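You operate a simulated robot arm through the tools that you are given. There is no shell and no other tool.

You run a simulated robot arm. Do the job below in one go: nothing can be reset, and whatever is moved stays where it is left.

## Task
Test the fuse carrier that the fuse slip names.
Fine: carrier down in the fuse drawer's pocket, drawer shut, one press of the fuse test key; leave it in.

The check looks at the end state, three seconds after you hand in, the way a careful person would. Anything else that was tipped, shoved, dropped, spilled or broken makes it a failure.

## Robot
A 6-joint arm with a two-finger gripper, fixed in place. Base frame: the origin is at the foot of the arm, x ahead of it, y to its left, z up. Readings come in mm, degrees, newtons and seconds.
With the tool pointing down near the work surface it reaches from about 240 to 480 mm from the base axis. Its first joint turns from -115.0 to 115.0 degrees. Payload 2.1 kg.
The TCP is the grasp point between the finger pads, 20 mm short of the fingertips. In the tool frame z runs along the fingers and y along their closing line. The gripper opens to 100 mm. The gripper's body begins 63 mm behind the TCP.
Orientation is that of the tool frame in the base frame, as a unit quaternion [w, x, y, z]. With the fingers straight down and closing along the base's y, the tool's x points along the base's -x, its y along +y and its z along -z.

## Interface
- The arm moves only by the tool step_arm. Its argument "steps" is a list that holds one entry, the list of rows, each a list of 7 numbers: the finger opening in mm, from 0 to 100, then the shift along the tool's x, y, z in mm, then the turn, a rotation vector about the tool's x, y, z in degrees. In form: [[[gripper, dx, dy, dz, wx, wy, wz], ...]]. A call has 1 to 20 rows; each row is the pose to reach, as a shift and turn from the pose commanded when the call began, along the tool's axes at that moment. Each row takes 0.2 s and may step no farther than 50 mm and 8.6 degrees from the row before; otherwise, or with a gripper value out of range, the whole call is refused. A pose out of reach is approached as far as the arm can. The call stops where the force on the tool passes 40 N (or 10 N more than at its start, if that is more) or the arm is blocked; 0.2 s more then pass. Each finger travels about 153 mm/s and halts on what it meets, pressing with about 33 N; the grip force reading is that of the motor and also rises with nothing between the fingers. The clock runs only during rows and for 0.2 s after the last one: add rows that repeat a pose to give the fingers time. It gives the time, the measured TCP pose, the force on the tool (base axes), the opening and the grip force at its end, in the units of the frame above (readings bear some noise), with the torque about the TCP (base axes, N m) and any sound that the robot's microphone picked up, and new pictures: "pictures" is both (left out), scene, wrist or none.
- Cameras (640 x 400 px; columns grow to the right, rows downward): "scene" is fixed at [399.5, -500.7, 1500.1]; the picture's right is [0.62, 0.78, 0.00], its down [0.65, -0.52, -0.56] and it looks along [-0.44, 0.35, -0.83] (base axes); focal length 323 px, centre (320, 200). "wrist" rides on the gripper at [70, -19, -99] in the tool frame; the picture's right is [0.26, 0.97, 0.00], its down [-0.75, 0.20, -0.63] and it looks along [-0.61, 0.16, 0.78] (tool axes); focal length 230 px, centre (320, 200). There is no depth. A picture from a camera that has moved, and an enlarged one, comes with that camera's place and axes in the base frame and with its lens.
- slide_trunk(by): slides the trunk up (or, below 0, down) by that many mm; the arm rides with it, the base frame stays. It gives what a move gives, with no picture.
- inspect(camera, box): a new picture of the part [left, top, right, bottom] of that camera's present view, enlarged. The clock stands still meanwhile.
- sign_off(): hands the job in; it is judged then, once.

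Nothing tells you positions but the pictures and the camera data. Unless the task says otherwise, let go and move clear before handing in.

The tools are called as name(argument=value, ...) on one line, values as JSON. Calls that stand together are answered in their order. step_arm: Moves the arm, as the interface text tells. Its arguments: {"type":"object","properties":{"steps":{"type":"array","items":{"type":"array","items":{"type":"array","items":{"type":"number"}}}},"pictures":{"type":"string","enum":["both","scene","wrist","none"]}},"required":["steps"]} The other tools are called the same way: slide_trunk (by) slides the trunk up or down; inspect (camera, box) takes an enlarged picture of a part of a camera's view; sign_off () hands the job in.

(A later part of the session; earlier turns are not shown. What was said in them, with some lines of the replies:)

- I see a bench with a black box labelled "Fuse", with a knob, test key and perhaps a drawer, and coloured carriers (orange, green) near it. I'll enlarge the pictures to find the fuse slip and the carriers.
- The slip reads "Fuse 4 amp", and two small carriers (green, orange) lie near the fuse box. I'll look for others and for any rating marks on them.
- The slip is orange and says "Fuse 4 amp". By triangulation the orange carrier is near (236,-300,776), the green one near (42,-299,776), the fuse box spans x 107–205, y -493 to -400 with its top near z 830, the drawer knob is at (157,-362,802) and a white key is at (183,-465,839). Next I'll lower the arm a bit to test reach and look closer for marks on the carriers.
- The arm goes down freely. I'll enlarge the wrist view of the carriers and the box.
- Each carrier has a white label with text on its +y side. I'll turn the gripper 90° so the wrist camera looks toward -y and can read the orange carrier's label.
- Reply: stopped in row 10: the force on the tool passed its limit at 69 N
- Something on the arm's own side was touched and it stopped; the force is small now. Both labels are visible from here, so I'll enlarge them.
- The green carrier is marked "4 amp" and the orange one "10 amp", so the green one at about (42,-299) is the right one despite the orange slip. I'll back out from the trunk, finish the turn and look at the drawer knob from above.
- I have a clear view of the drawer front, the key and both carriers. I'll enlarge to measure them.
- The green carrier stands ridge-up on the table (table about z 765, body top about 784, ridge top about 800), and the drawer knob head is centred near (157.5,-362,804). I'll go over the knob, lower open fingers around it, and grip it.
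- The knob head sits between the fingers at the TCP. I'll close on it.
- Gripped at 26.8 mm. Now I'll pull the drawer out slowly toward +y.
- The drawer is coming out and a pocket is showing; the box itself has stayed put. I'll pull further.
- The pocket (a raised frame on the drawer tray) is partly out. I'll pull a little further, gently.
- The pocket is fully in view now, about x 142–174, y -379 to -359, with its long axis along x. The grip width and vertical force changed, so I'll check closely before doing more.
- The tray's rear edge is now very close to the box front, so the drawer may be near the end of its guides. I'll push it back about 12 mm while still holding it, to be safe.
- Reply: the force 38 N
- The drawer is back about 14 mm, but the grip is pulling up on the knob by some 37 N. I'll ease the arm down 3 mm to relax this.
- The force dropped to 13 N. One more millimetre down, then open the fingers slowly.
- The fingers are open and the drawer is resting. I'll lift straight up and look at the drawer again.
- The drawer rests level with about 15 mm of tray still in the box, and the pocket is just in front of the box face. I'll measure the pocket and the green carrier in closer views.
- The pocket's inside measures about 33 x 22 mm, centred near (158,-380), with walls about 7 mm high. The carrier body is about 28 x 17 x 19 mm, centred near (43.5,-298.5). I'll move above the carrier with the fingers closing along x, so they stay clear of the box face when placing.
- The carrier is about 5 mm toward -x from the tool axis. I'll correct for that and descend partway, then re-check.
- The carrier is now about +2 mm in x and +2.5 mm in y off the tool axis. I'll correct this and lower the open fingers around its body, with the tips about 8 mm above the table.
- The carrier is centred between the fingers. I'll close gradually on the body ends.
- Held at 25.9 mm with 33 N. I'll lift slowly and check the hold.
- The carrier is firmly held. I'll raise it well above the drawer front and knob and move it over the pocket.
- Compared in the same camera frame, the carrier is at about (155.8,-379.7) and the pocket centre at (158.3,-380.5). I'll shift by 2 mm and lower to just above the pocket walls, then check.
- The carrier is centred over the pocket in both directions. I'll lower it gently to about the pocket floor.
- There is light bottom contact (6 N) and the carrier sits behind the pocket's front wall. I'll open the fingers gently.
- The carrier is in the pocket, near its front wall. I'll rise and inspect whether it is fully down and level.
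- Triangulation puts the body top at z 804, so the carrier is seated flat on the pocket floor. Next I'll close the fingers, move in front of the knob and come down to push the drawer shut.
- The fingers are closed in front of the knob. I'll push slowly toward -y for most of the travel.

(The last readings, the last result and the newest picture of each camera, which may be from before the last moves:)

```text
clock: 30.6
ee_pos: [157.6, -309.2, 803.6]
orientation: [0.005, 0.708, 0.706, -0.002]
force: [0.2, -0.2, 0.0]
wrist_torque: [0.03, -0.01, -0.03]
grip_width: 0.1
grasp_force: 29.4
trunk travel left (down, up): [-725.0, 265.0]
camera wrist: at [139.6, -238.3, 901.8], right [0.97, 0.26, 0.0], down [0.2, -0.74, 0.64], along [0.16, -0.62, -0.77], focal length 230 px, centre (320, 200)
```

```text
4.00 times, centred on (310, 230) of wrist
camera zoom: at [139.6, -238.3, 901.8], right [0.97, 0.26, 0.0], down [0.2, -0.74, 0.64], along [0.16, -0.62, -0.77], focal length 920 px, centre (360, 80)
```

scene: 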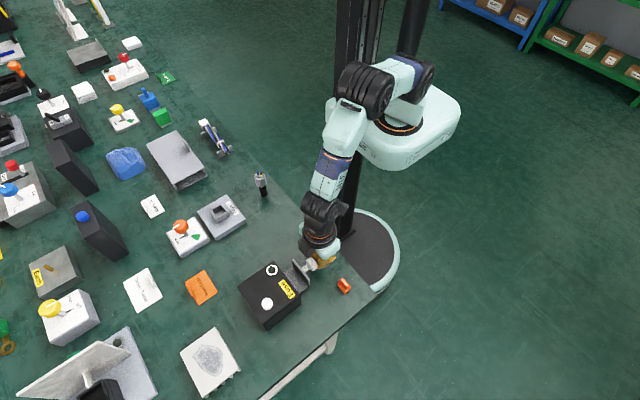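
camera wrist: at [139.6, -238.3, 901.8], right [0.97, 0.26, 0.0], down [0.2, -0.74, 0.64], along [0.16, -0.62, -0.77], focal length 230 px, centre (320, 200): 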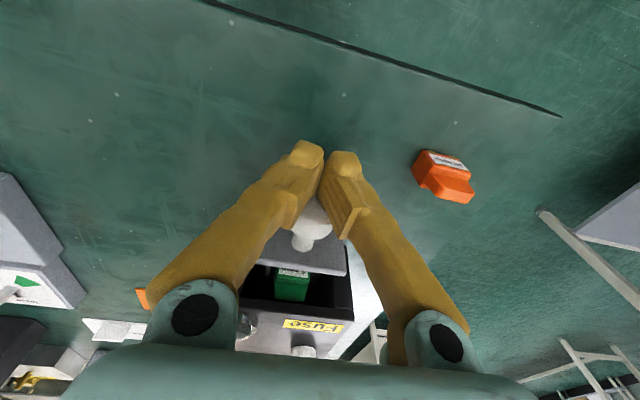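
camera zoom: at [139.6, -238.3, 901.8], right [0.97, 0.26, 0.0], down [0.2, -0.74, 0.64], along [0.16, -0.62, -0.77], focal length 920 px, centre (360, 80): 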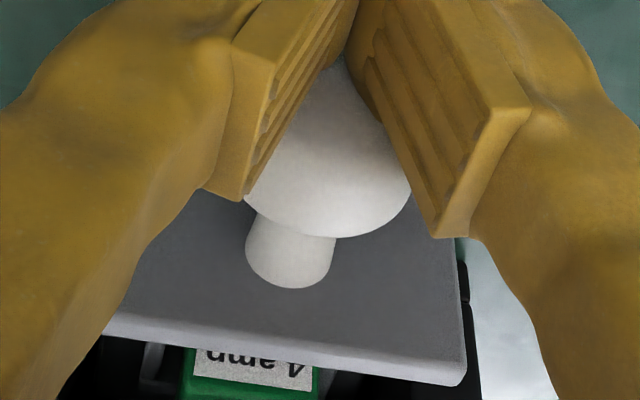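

The drawer is sliding in well, with the carrier upright and about 32 mm left. I'll continue more slowly.

step_arm(steps=[[[0, -5, 0, 0, 0, 0, 0], [0, -10, 0, 0, 0, 0, 0], [0, -15, 0, 0, 0, 0, 0], [0, -19, 0, 0, 0, 0, 0], [0, -23, 0, 0, 0, 0, 0], [0, -26, 0, 0, 0, 0, 0], [0, -26, 0, 0, 0, 0, 0]]], pictures="both")

inspect(camera="scene", box=[240, 225, 340, 287])

```text
clock: 32.2
ee_pos: [156.8, -336.4, 801.4]
orientation: [0.004, 0.707, 0.707, -0.002]
force: [-0.3, -0.4, -0.6]
wrist_torque: [-0.01, -0.04, -0.01]
grip_width: 0.0
grasp_force: 29.2
trunk travel left (down, up): [-725.0, 265.0]
camera wrist: at [139.0, -264.3, 901.4], right [0.97, 0.26, 0.0], down [0.2, -0.74, 0.64], along [0.16, -0.62, -0.77], focal length 230 px, centre (320, 200)
```

scene: 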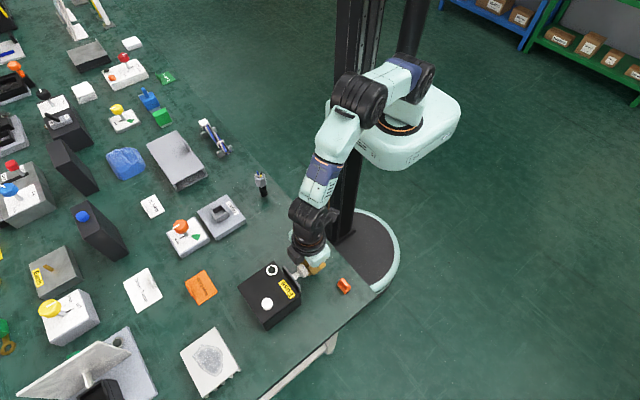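
wrist: 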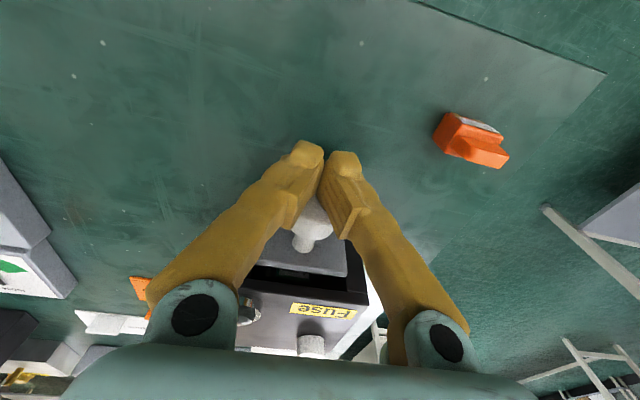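

```text
6.40 times, centred on (290, 256) of scene
camera zoom: at [399.5, -500.7, 1500.1], right [0.62, 0.78, 0.0], down [0.65, -0.52, -0.56], along [-0.44, 0.35, -0.83], focal length 2069 px, centre (512, -158)
```

zoom: 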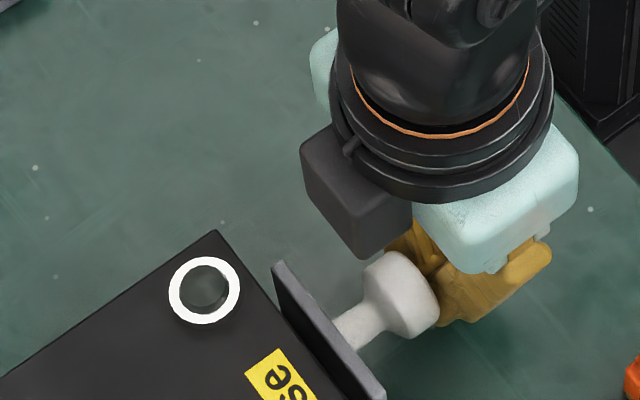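

About 6 mm remain. I'll push in 1 mm steps and stop when the drawer front meets the box.

step_arm(steps=[[[0, -1.5, 0, 0, 0, 0, 0], [0, -3, 0, 0, 0, 0, 0], [0, -4, 0, 0, 0, 0, 0], [0, -5, 0, 0, 0, 0, 0], [0, -5, 0, 0, 0, 0, 0]]], pictures="both")

inspect(camera="scene", box=[220, 220, 380, 320])

inspect(camera="wrist", box=[230, 200, 390, 300])

```text
clock: 33.4
ee_pos: [155.4, -342.4, 802.9]
orientation: [0.006, 0.708, 0.707, -0.003]
force: [0.7, 1.2, 0.0]
wrist_torque: [0.01, 0.03, 0.04]
grip_width: 0.0
grasp_force: 29.3
trunk travel left (down, up): [-725.0, 265.0]
camera wrist: at [138.6, -270.0, 901.5], right [0.97, 0.26, 0.0], down [0.2, -0.74, 0.64], along [0.16, -0.62, -0.77], focal length 230 px, centre (320, 200)
```

scene: 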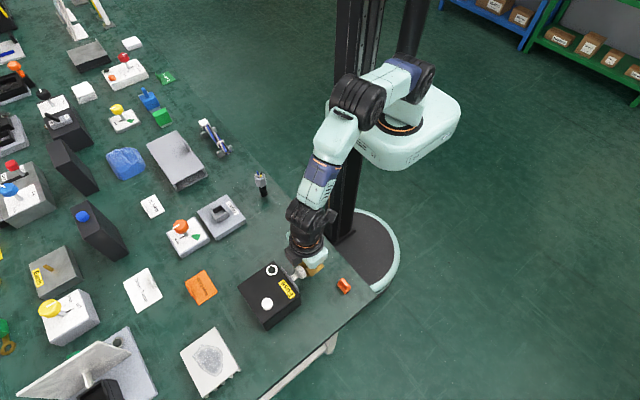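
wrist: 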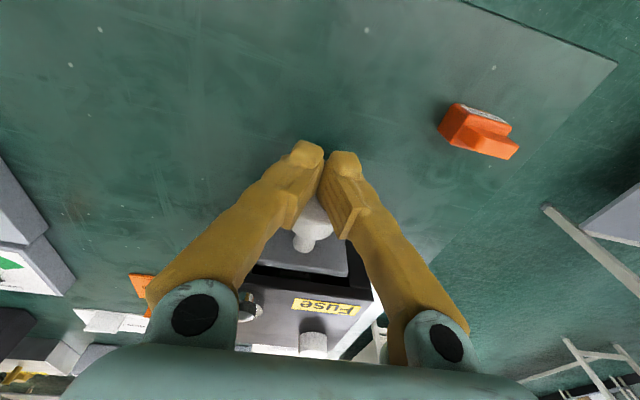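

```text
4.00 times, centred on (300, 270) of scene
camera zoom: at [399.5, -500.7, 1500.1], right [0.62, 0.78, 0.0], down [0.65, -0.52, -0.56], along [-0.44, 0.35, -0.83], focal length 1293 px, centre (400, -80)
```

zoom: 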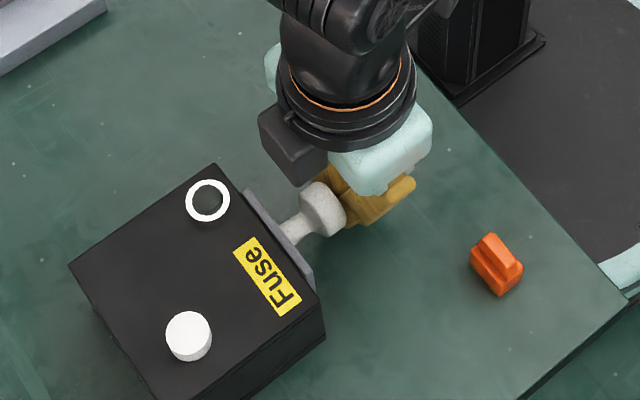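

```text
4.00 times, centred on (310, 250) of wrist
camera zoom: at [138.6, -270.0, 901.5], right [0.97, 0.26, 0.0], down [0.2, -0.74, 0.64], along [0.16, -0.62, -0.77], focal length 920 px, centre (360, 0)
```

zoom: 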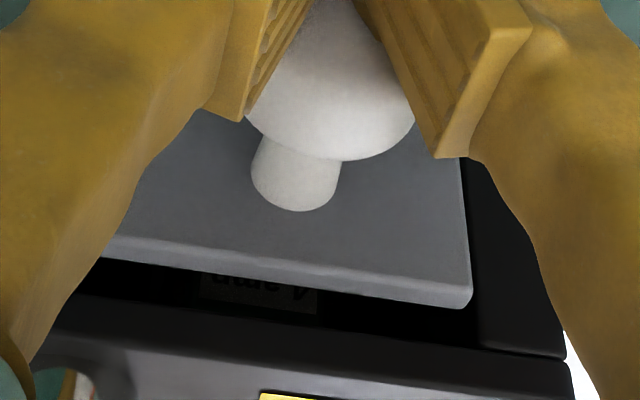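

The drawer front is back at its starting place. I'll nudge 2 mm more to feel for the stop.

step_arm(steps=[[[0, -0.7, 0, 0, 0, 0, 0], [0, -1.4, 0, 0, 0, 0, 0], [0, -2, 0, 0, 0, 0, 0]]], pictures="none")

inspect(camera="scene", box=[260, 240, 324, 280])

```text
clock: 34.2
ee_pos: [155.1, -341.4, 804.1]
orientation: [0.005, 0.708, 0.707, -0.002]
force: [1.1, 4.9, -3.5]
wrist_torque: [0.08, 0.0, 0.07]
grip_width: 6.4
grasp_force: 29.6
trunk travel left (down, up): [-725.0, 265.0]
```

```text
10.00 times, centred on (292, 260) of scene
camera zoom: at [399.5, -500.7, 1500.1], right [0.62, 0.78, 0.0], down [0.65, -0.52, -0.56], along [-0.44, 0.35, -0.83], focal length 3233 px, centre (600, -400)
```

zoom: 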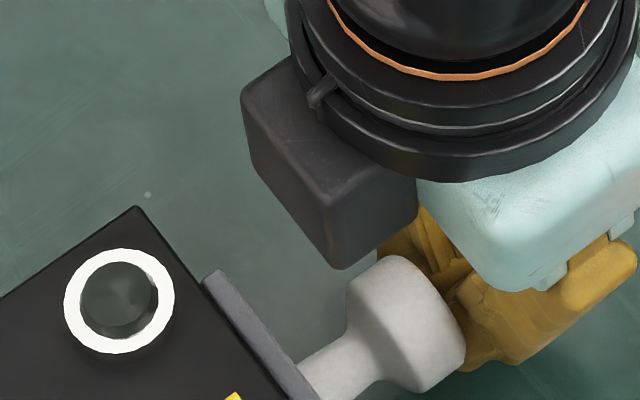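

The drawer is firmly shut: the knob began to wedge the fingers and the box has not moved. I'll open the fingers, then lift straight up.

step_arm(steps=[[[25, 1.5, 1.5, 0, 0, 0, 0], [45, 1.5, 1.5, 0, 0, 0, 0], [45, 1.5, 1.5, 0, 0, 0, 0], [45, 1.5, 1.5, -25, 0, 0, 0], [45, 1.5, 1.5, -60, 0, 0, 0], [45, 1.5, 1.5, -100, 0, 0, 0], [45, 1.5, 1.5, -100, 0, 0, 0]]], pictures="both")

inspect(camera="wrist", box=[230, 130, 390, 230])

inspect(camera="scene", box=[220, 220, 380, 320])

```text
clock: 35.8
ee_pos: [154.7, -339.8, 904.4]
orientation: [0.004, 0.708, 0.706, -0.001]
force: [1.4, 0.3, 1.0]
wrist_torque: [0.02, -0.01, -0.02]
grip_width: 44.9
grasp_force: 0.1
trunk travel left (down, up): [-725.0, 265.0]
camera wrist: at [136.9, -268.0, 1003.5], right [0.97, 0.26, 0.0], down [0.2, -0.74, 0.64], along [0.16, -0.62, -0.77], focal length 230 px, centre (320, 200)
```

scene: 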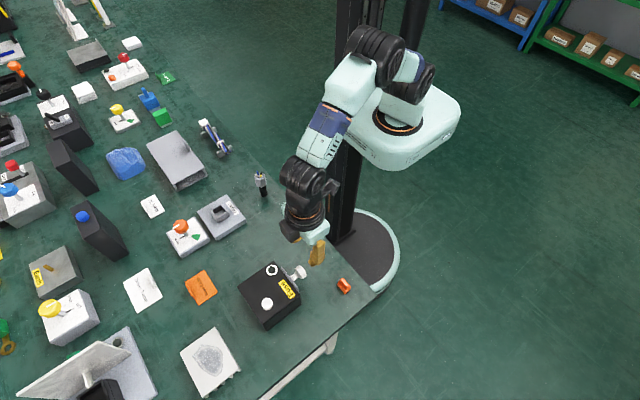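
wrist: 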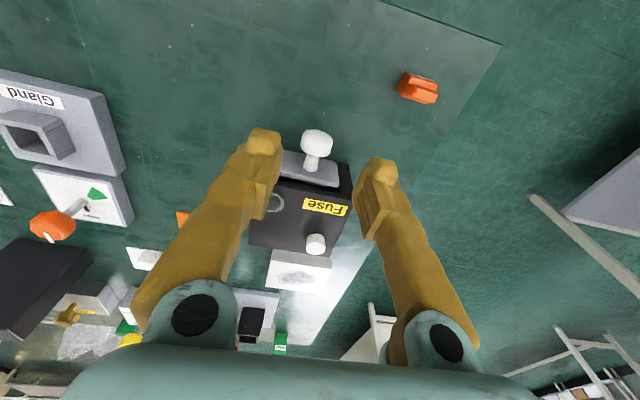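

```text
4.00 times, centred on (310, 180) of wrist
camera zoom: at [136.9, -268.0, 1003.5], right [0.97, 0.26, 0.0], down [0.2, -0.74, 0.64], along [0.16, -0.62, -0.77], focal length 920 px, centre (360, 280)
```

zoom: 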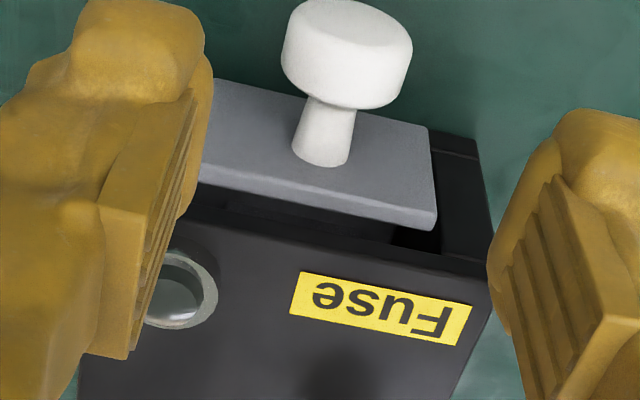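

```text
4.00 times, centred on (300, 270) of scene
camera zoom: at [399.5, -500.7, 1500.1], right [0.62, 0.78, 0.0], down [0.65, -0.52, -0.56], along [-0.44, 0.35, -0.83], focal length 1293 px, centre (400, -80)
```

zoom: 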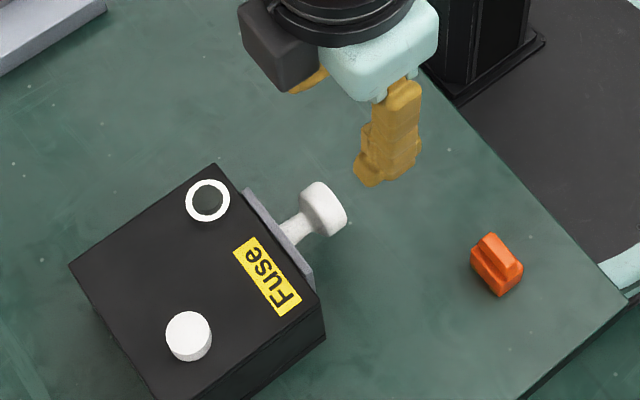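

The drawer is shut just as at the start and nothing else has moved. I'll measure the white test key more exactly.

inspect(camera="wrist", box=[276, 215, 356, 265])

inspect(camera="scene", box=[240, 280, 304, 320])

```text
8.00 times, centred on (316, 240) of wrist
camera zoom: at [136.9, -268.0, 1003.5], right [0.97, 0.26, 0.0], down [0.2, -0.74, 0.64], along [0.16, -0.62, -0.77], focal length 1841 px, centre (352, -120)
```

zoom: 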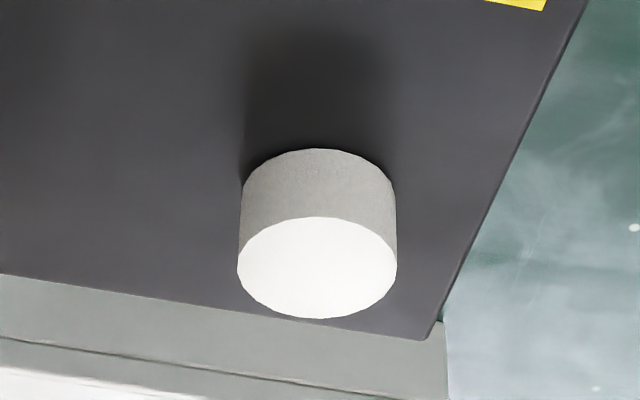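

```text
10.00 times, centred on (272, 300) of scene
camera zoom: at [399.5, -500.7, 1500.1], right [0.62, 0.78, 0.0], down [0.65, -0.52, -0.56], along [-0.44, 0.35, -0.83], focal length 3233 px, centre (800, -800)
```

zoom: 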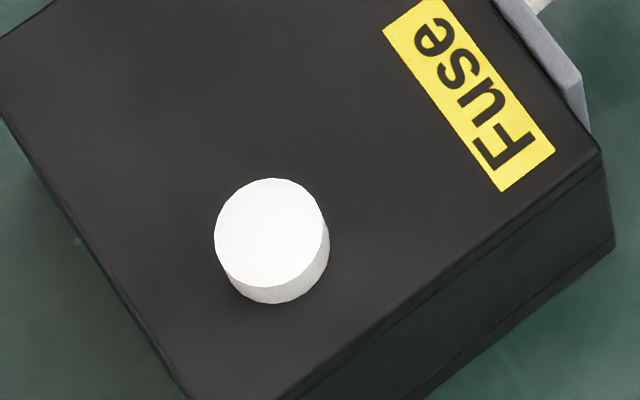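

The key's top is at about (183,-463,845), 21 mm across. That is near the reach limit, so I'll move above it at z 905 with the fingers closed and see how far the arm gets.

step_arm(steps=[[[20, -30, 6.5, 0, 0, 0, 0], [0, -62, 13, 0, 0, 0, 0], [0, -93, 20, 0, 0, 0, 0], [0, -124, 26, 0, 0, 0, 0], [0, -124, 26, 0, 0, 0, 0]]], pictures="both")

inspect(camera="wrist", box=[240, 80, 400, 180])

```text
clock: 37.0
ee_pos: [168.8, -411.1, 903.6]
orientation: [0.005, 0.707, 0.707, -0.002]
force: [0.4, 0.4, -0.6]
wrist_torque: [-0.02, 0.02, 0.01]
grip_width: 0.1
grasp_force: 29.7
out of reach, approached as far as the arm can: row 3, 4, 5
trunk travel left (down, up): [-725.0, 265.0]
camera wrist: at [150.0, -340.1, 1002.7], right [0.97, 0.26, 0.0], down [0.2, -0.75, 0.64], along [0.16, -0.62, -0.77], focal length 230 px, centre (320, 200)
```

scene: 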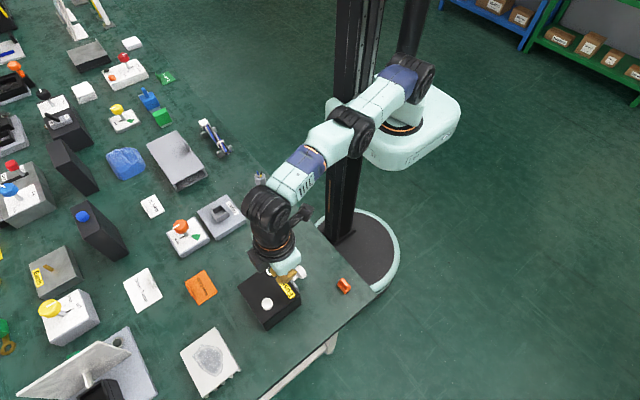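
wrist: 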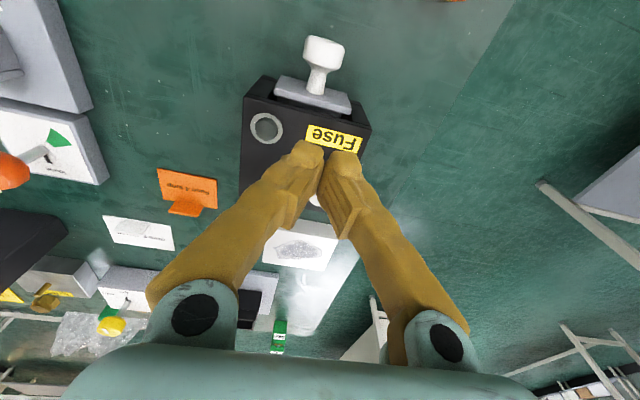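

```text
4.00 times, centred on (320, 130) of wrist
camera zoom: at [150.0, -340.1, 1002.7], right [0.97, 0.26, 0.0], down [0.2, -0.75, 0.64], along [0.16, -0.62, -0.77], focal length 920 px, centre (320, 480)
```

zoom: 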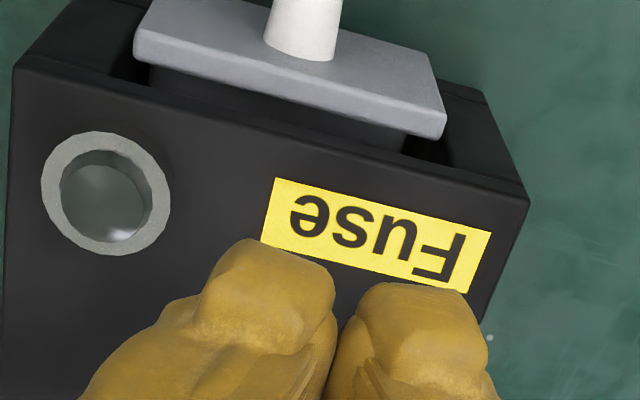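

Straight down, the arm stops at a radius of about 444 mm, short of the key. I'll tilt the tool 25° so the fingertips point outward (-y), staying at a safe height.

step_arm(steps=[[[0, 0, 0, 0, 0, -8, 0], [0, 0, 0, 0, 0, -16, 0], [0, 0, 0, 0, 0, -24, 0], [0, 0, 0, 0, 0, -25, 0], [0, 0, 0, 0, 0, -25, 0]]], pictures="both")

```text
clock: 38.2
ee_pos: [169.7, -410.1, 902.3]
orientation: [0.158, 0.69, 0.689, -0.155]
force: [1.1, -0.3, 0.0]
wrist_torque: [0.0, 0.0, 0.01]
grip_width: 0.1
grasp_force: 29.5
out of reach, approached as far as the arm can: row 1
trunk travel left (down, up): [-725.0, 265.0]
camera wrist: at [152.2, -303.5, 962.1], right [0.97, 0.23, -0.11], down [0.2, -0.4, 0.89], along [0.16, -0.88, -0.44], focal length 230 px, centre (320, 200)
```

scene: 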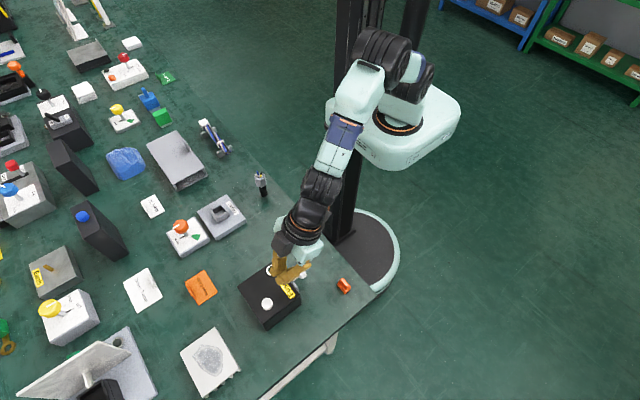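
wrist: 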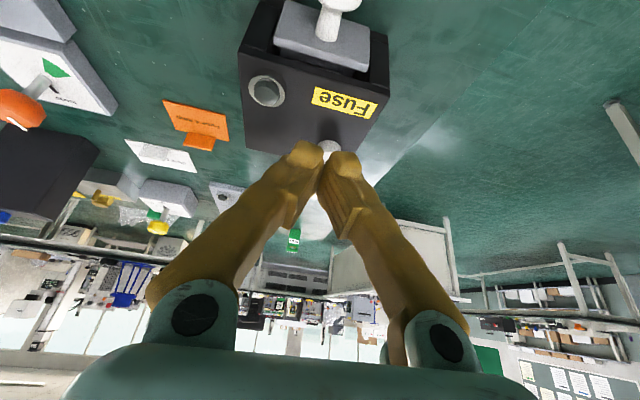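

The tilted pose is reachable. I'll move so the fingertips are about 17 mm above the key and check the alignment.

step_arm(steps=[[[0, -14, 3.7, 13, 0, 0, 0], [0, -28, 7.4, 27, 0, 0, 0], [0, -42.4, 11.2, 40.3, 0, 0, 0], [0, -42.4, 11.2, 40.3, 0, 0, 0], [0, -42.4, 11.2, 40.3, 0, 0, 0]]], pictures="both")

inspect(camera="wrist", box=[260, 110, 388, 190])

inspect(camera="scene", box=[230, 250, 326, 310])

```text
clock: 39.4
ee_pos: [182.8, -465.4, 884.3]
orientation: [0.158, 0.69, 0.689, -0.155]
force: [-0.3, 0.9, 0.4]
wrist_torque: [0.02, -0.02, 0.0]
grip_width: 0.1
grasp_force: 29.9
trunk travel left (down, up): [-725.0, 265.0]
camera wrist: at [164.6, -359.3, 943.3], right [0.97, 0.23, -0.11], down [0.2, -0.41, 0.89], along [0.16, -0.88, -0.44], focal length 230 px, centre (320, 200)
```

scene: 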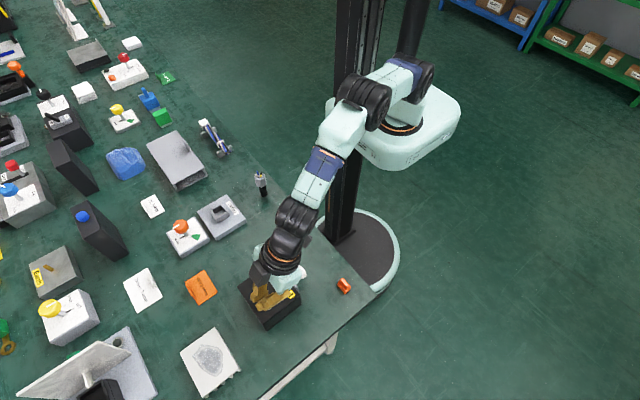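
wrist: 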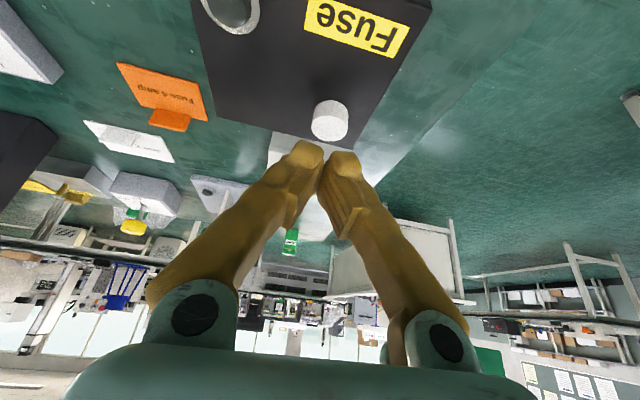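

```text
5.00 times, centred on (324, 150) of wrist
camera zoom: at [164.6, -359.3, 943.3], right [0.97, 0.23, -0.11], down [0.2, -0.41, 0.89], along [0.16, -0.88, -0.44], focal length 1150 px, centre (300, 450)
```

zoom: 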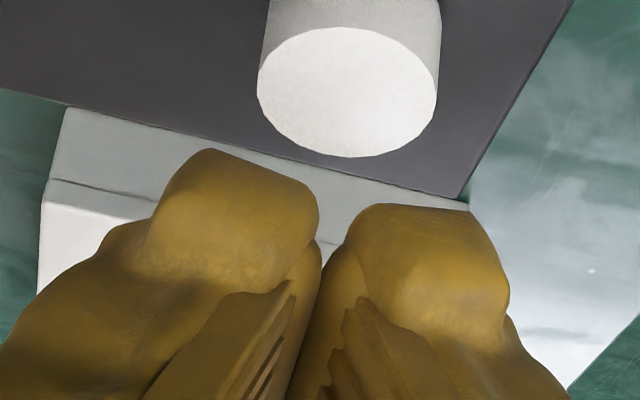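

```text
6.67 times, centred on (278, 280) of scene
camera zoom: at [399.5, -500.7, 1500.1], right [0.62, 0.78, 0.0], down [0.65, -0.52, -0.56], along [-0.44, 0.35, -0.83], focal length 2156 px, centre (600, -333)
```

zoom: 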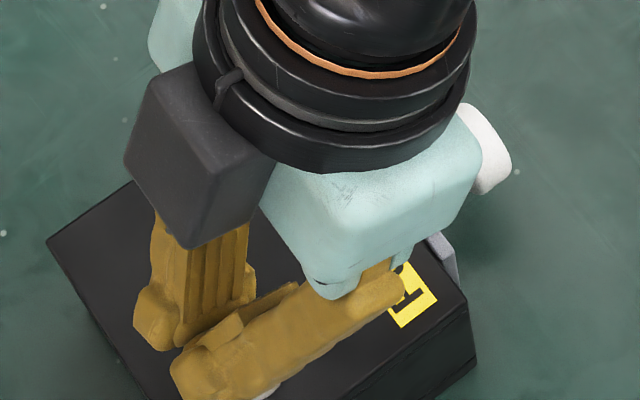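

The key is lined up under the fingertips. I'll descend vertically and press, watching the force.

step_arm(steps=[[[0, 2.16, 0, 4.5, 0, 0, 0], [0, 4.3, 0, 9.0, 0, 0, 0], [0, 6.0, 0, 12.6, 0, 0, 0], [0, 6.9, 0, 14.4, 0, 0, 0], [0, 7.8, 0, 16.2, 0, 0, 0], [0, 8.6, 0, 18.0, 0, 0, 0]]], pictures="both")

inspect(camera="wrist", box=[260, 90, 388, 170])

inspect(camera="scene", box=[230, 250, 326, 310])

```text
clock: 40.8
ee_pos: [181.8, -465.4, 863.5]
orientation: [0.158, 0.691, 0.689, -0.155]
force: [0.1, 0.4, -0.2]
wrist_torque: [-0.01, 0.01, -0.01]
grip_width: 0.0
grasp_force: 29.3
trunk travel left (down, up): [-725.0, 265.0]
camera wrist: at [164.3, -358.7, 923.0], right [0.97, 0.23, -0.11], down [0.2, -0.41, 0.89], along [0.16, -0.88, -0.44], focal length 230 px, centre (320, 200)
```

scene: 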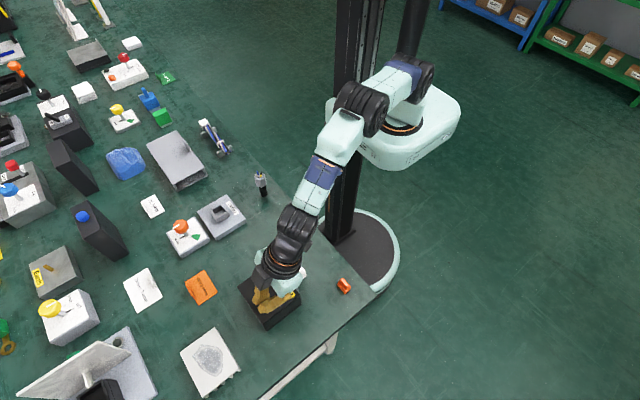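
wrist: 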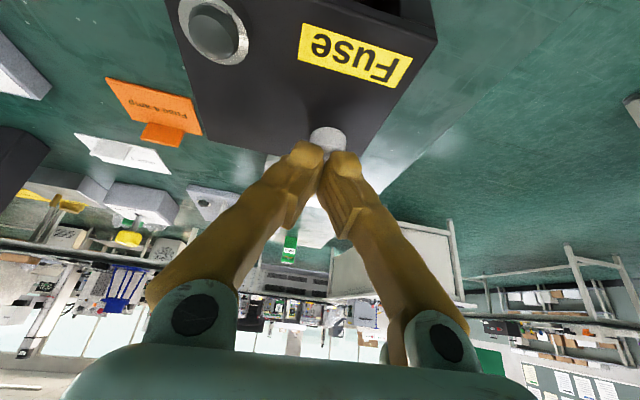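

```text
5.00 times, centred on (324, 130) of wrist
camera zoom: at [164.3, -358.7, 923.0], right [0.97, 0.23, -0.11], down [0.2, -0.41, 0.89], along [0.16, -0.88, -0.44], focal length 1150 px, centre (300, 550)
```

zoom: 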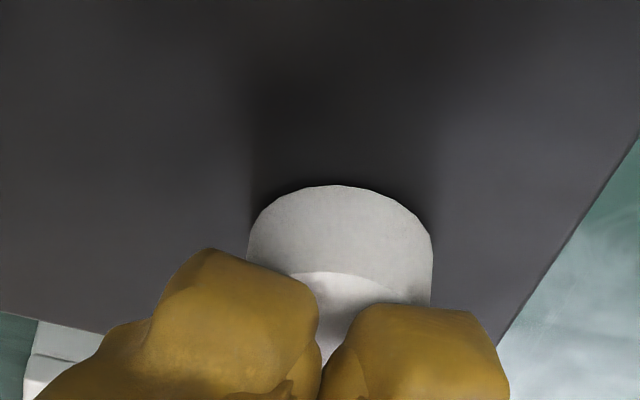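

```text
6.67 times, centred on (278, 280) of scene
camera zoom: at [399.5, -500.7, 1500.1], right [0.62, 0.78, 0.0], down [0.65, -0.52, -0.56], along [-0.44, 0.35, -0.83], focal length 2156 px, centre (600, -333)
```

zoom: 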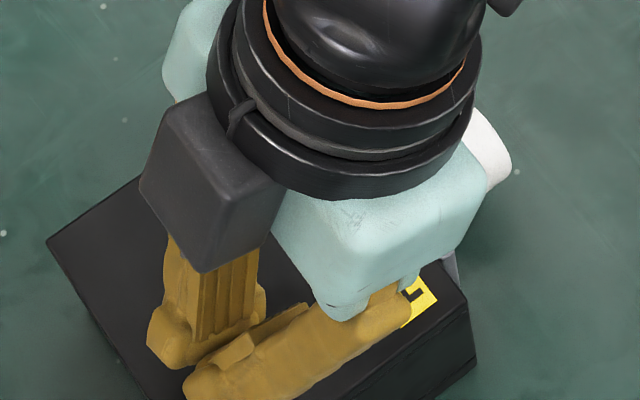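

No contact yet, though the tips are very close to the key top. I'll go on in small steps.

step_arm(steps=[[[0, 0.65, 0, 1.35, 0, 0, 0], [0, 1.3, 0, 2.7, 0, 0, 0], [0, 1.95, 0, 4.05, 0, 0, 0], [0, 2.6, 0, 5.4, 0, 0, 0]]], pictures="both")

inspect(camera="wrist", box=[260, 90, 388, 170])

```text
clock: 41.8
ee_pos: [181.6, -464.9, 858.0]
orientation: [0.158, 0.69, 0.689, -0.155]
force: [-0.1, -0.7, 1.6]
wrist_torque: [-0.04, -0.01, -0.04]
grip_width: 6.0
grasp_force: 29.6
trunk travel left (down, up): [-725.0, 265.0]
heard: click
camera wrist: at [164.3, -358.3, 917.4], right [0.97, 0.23, -0.11], down [0.2, -0.4, 0.89], along [0.16, -0.88, -0.44], focal length 230 px, centre (320, 200)
```

scene: 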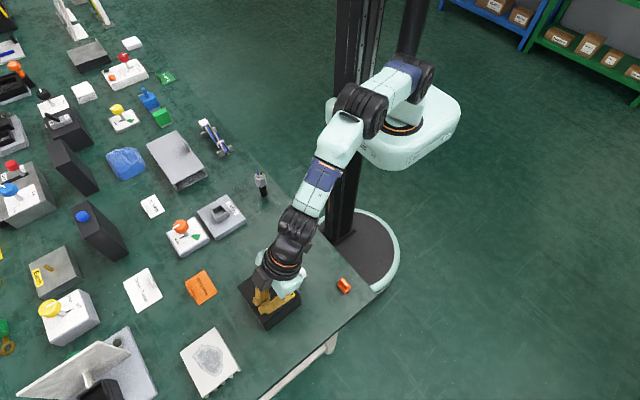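
wrist: 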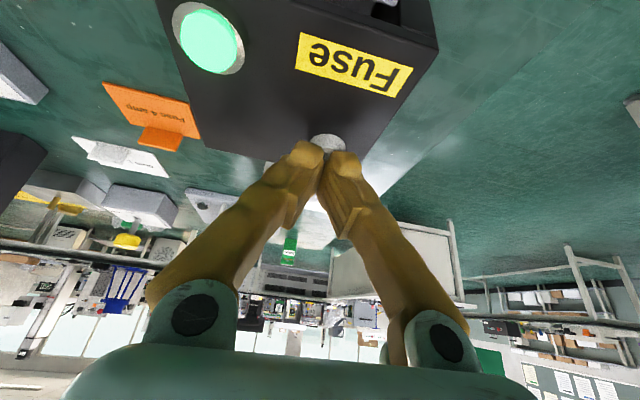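

```text
5.00 times, centred on (324, 130) of wrist
camera zoom: at [164.3, -358.3, 917.4], right [0.97, 0.23, -0.11], down [0.2, -0.4, 0.89], along [0.16, -0.88, -0.44], focal length 1150 px, centre (300, 550)
```

zoom: 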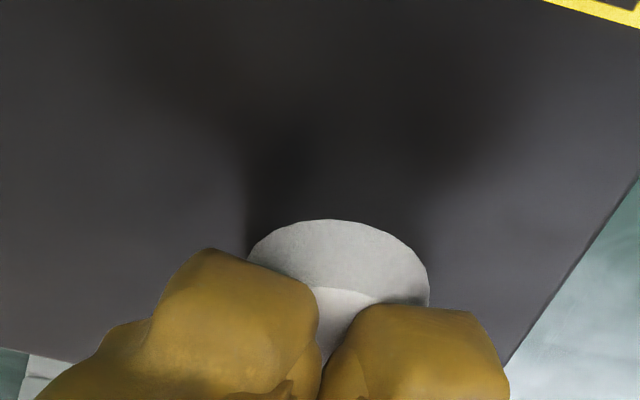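

I heard a click and the lamp turned green, so the key has been pressed once. I'll lift straight off now.

step_arm(steps=[[[6, -4.3, 0, -9, 0, 0, 0], [6, -10.8, 0, -22.5, 0, 0, 0], [6, -19.4, 0, -40.6, 0, 0, 0], [6, -19.4, 0, -40.6, 0, 0, 0]]], pictures="both")

inspect(camera="scene", box=[220, 220, 380, 320])

```text
clock: 42.8
ee_pos: [182.4, -464.2, 902.6]
orientation: [0.158, 0.691, 0.688, -0.155]
force: [-0.2, -0.2, -0.9]
wrist_torque: [-0.01, 0.0, 0.0]
grip_width: 6.2
grasp_force: 0.0
trunk travel left (down, up): [-725.0, 265.0]
camera wrist: at [165.2, -358.1, 962.0], right [0.97, 0.23, -0.11], down [0.2, -0.41, 0.89], along [0.16, -0.88, -0.44], focal length 230 px, centre (320, 200)
```

scene: 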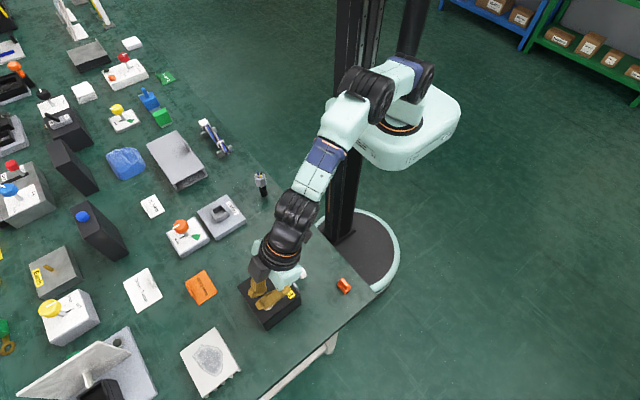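
wrist: 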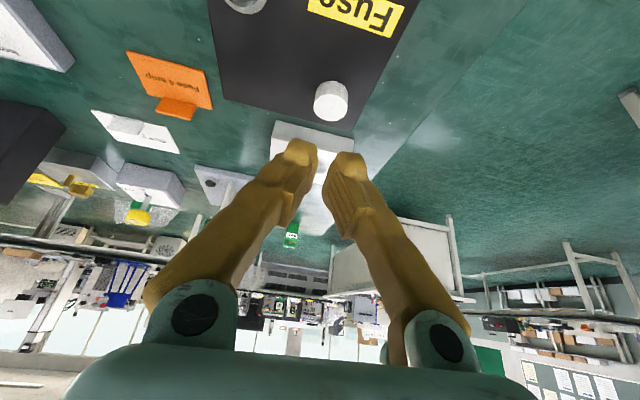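

```text
4.00 times, centred on (300, 270) of scene
camera zoom: at [399.5, -500.7, 1500.1], right [0.62, 0.78, 0.0], down [0.65, -0.52, -0.56], along [-0.44, 0.35, -0.83], focal length 1293 px, centre (400, -80)
```

zoom: 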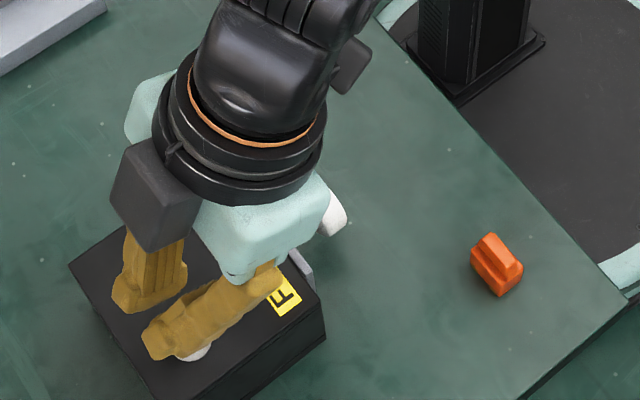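

The key has sprung back. I'll retreat up and toward the robot, straighten the tool, and take a last look over everything.

step_arm(steps=[[[6, -8, 0, -17, 0, 0, 0], [6, 15, -6, -35, 0, 0, 0], [6, 40, -13, -52, 0, 4, 0], [6, 62, -20, -68, 0, 11, 0], [6, 82, -27, -84, 0, 18, 0], [6, 82, -27, -84, 0, 25, 0], [6, 82, -27, -84, 0, 25, 0]]], pictures="both")

inspect(camera="scene", box=[220, 220, 380, 320])

inspect(camera="wrist", box=[200, 100, 400, 225])

inspect(camera="scene", box=[100, 130, 260, 230])

```text
clock: 44.4
ee_pos: [154.0, -353.2, 945.2]
orientation: [0.005, 0.708, 0.707, -0.001]
force: [-0.4, 0.5, -0.5]
wrist_torque: [-0.03, -0.01, -0.01]
grip_width: 5.7
grasp_force: 0.0
trunk travel left (down, up): [-725.0, 265.0]
camera wrist: at [136.3, -282.6, 1042.7], right [0.97, 0.26, 0.0], down [0.2, -0.75, 0.64], along [0.16, -0.62, -0.77], focal length 230 px, centre (320, 200)
```

scene: 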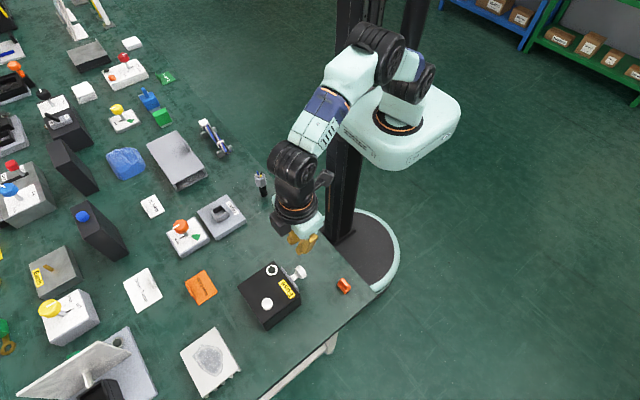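
wrist: 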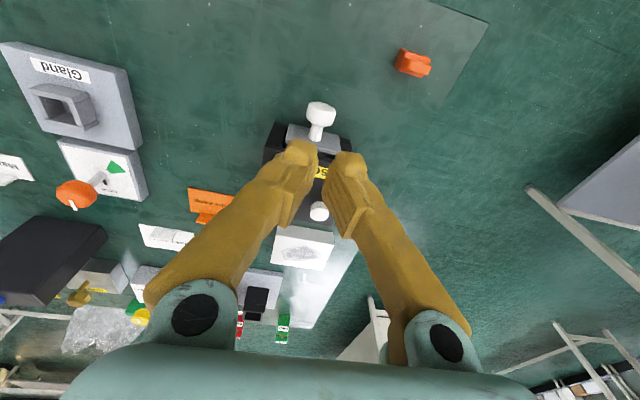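

```text
4.00 times, centred on (300, 270) of scene
camera zoom: at [399.5, -500.7, 1500.1], right [0.62, 0.78, 0.0], down [0.65, -0.52, -0.56], along [-0.44, 0.35, -0.83], focal length 1293 px, centre (400, -80)
```

zoom: 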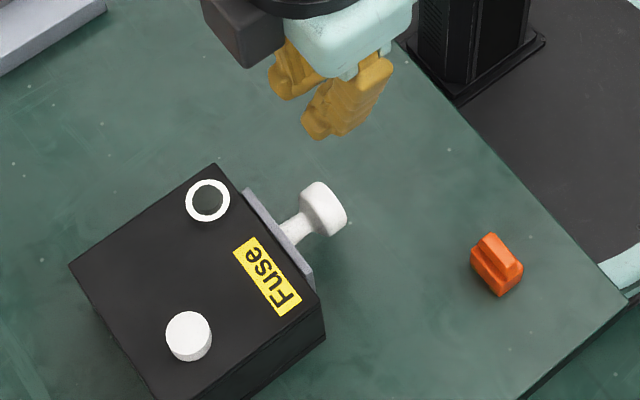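

```text
3.20 times, centred on (300, 162) of wrist
camera zoom: at [136.3, -282.6, 1042.7], right [0.97, 0.26, 0.0], down [0.2, -0.75, 0.64], along [0.16, -0.62, -0.77], focal length 736 px, centre (384, 320)
```

zoom: 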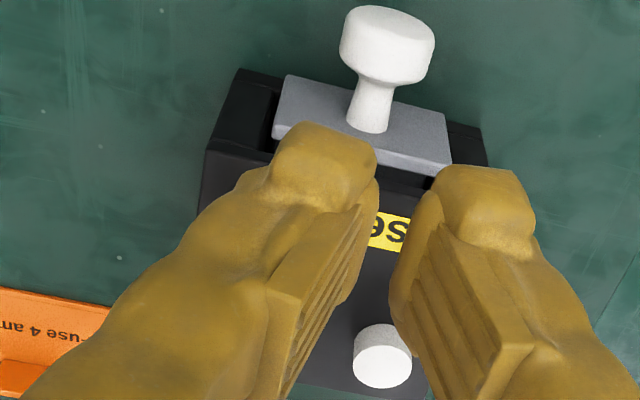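

```text
4.00 times, centred on (180, 180) of scene
camera zoom: at [399.5, -500.7, 1500.1], right [0.62, 0.78, 0.0], down [0.65, -0.52, -0.56], along [-0.44, 0.35, -0.83], focal length 1293 px, centre (880, 280)
```

zoom: 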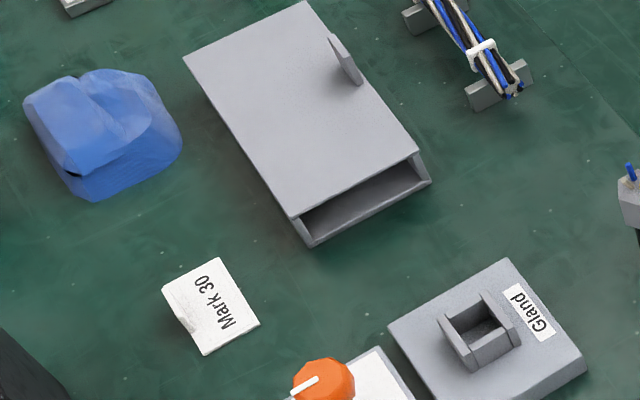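

The drawer is shut with the 4 amp carrier inside, and the one key press lit the green lamp. The key is back up, the orange carrier and everything else look unmoved, and the arm is clear, so I'm handing in.

sign_off()

```text
The job is handed in.
```

The 4 amp carrier is in the fuse drawer's pocket, the drawer is shut, and I pressed the test key once. I heard a click and the lamp lit green while the key was down. The result of the end check wasn't shown.

- **Which carrier:** the fuse slip is orange and reads "Fuse 4 amp". The green carrier is the one marked "4 amp" and the orange one is marked "10 amp", so I used the green one. The orange one is where it was.
- **Arm stop:** early on, the arm stopped at 69 N while turning close to its own column. I couldn't see what it touched, and nothing on the bench looked moved afterwards.
- **Drawer:** I pulled it nearly to the end of its travel, then eased it back about 14 mm before placing the carrier. After closing, its front was back at its starting position.
- **End state:** the carrier is left in and the key has sprung back up. The arm is clear of the box, and nothing else on the bench looks moved.
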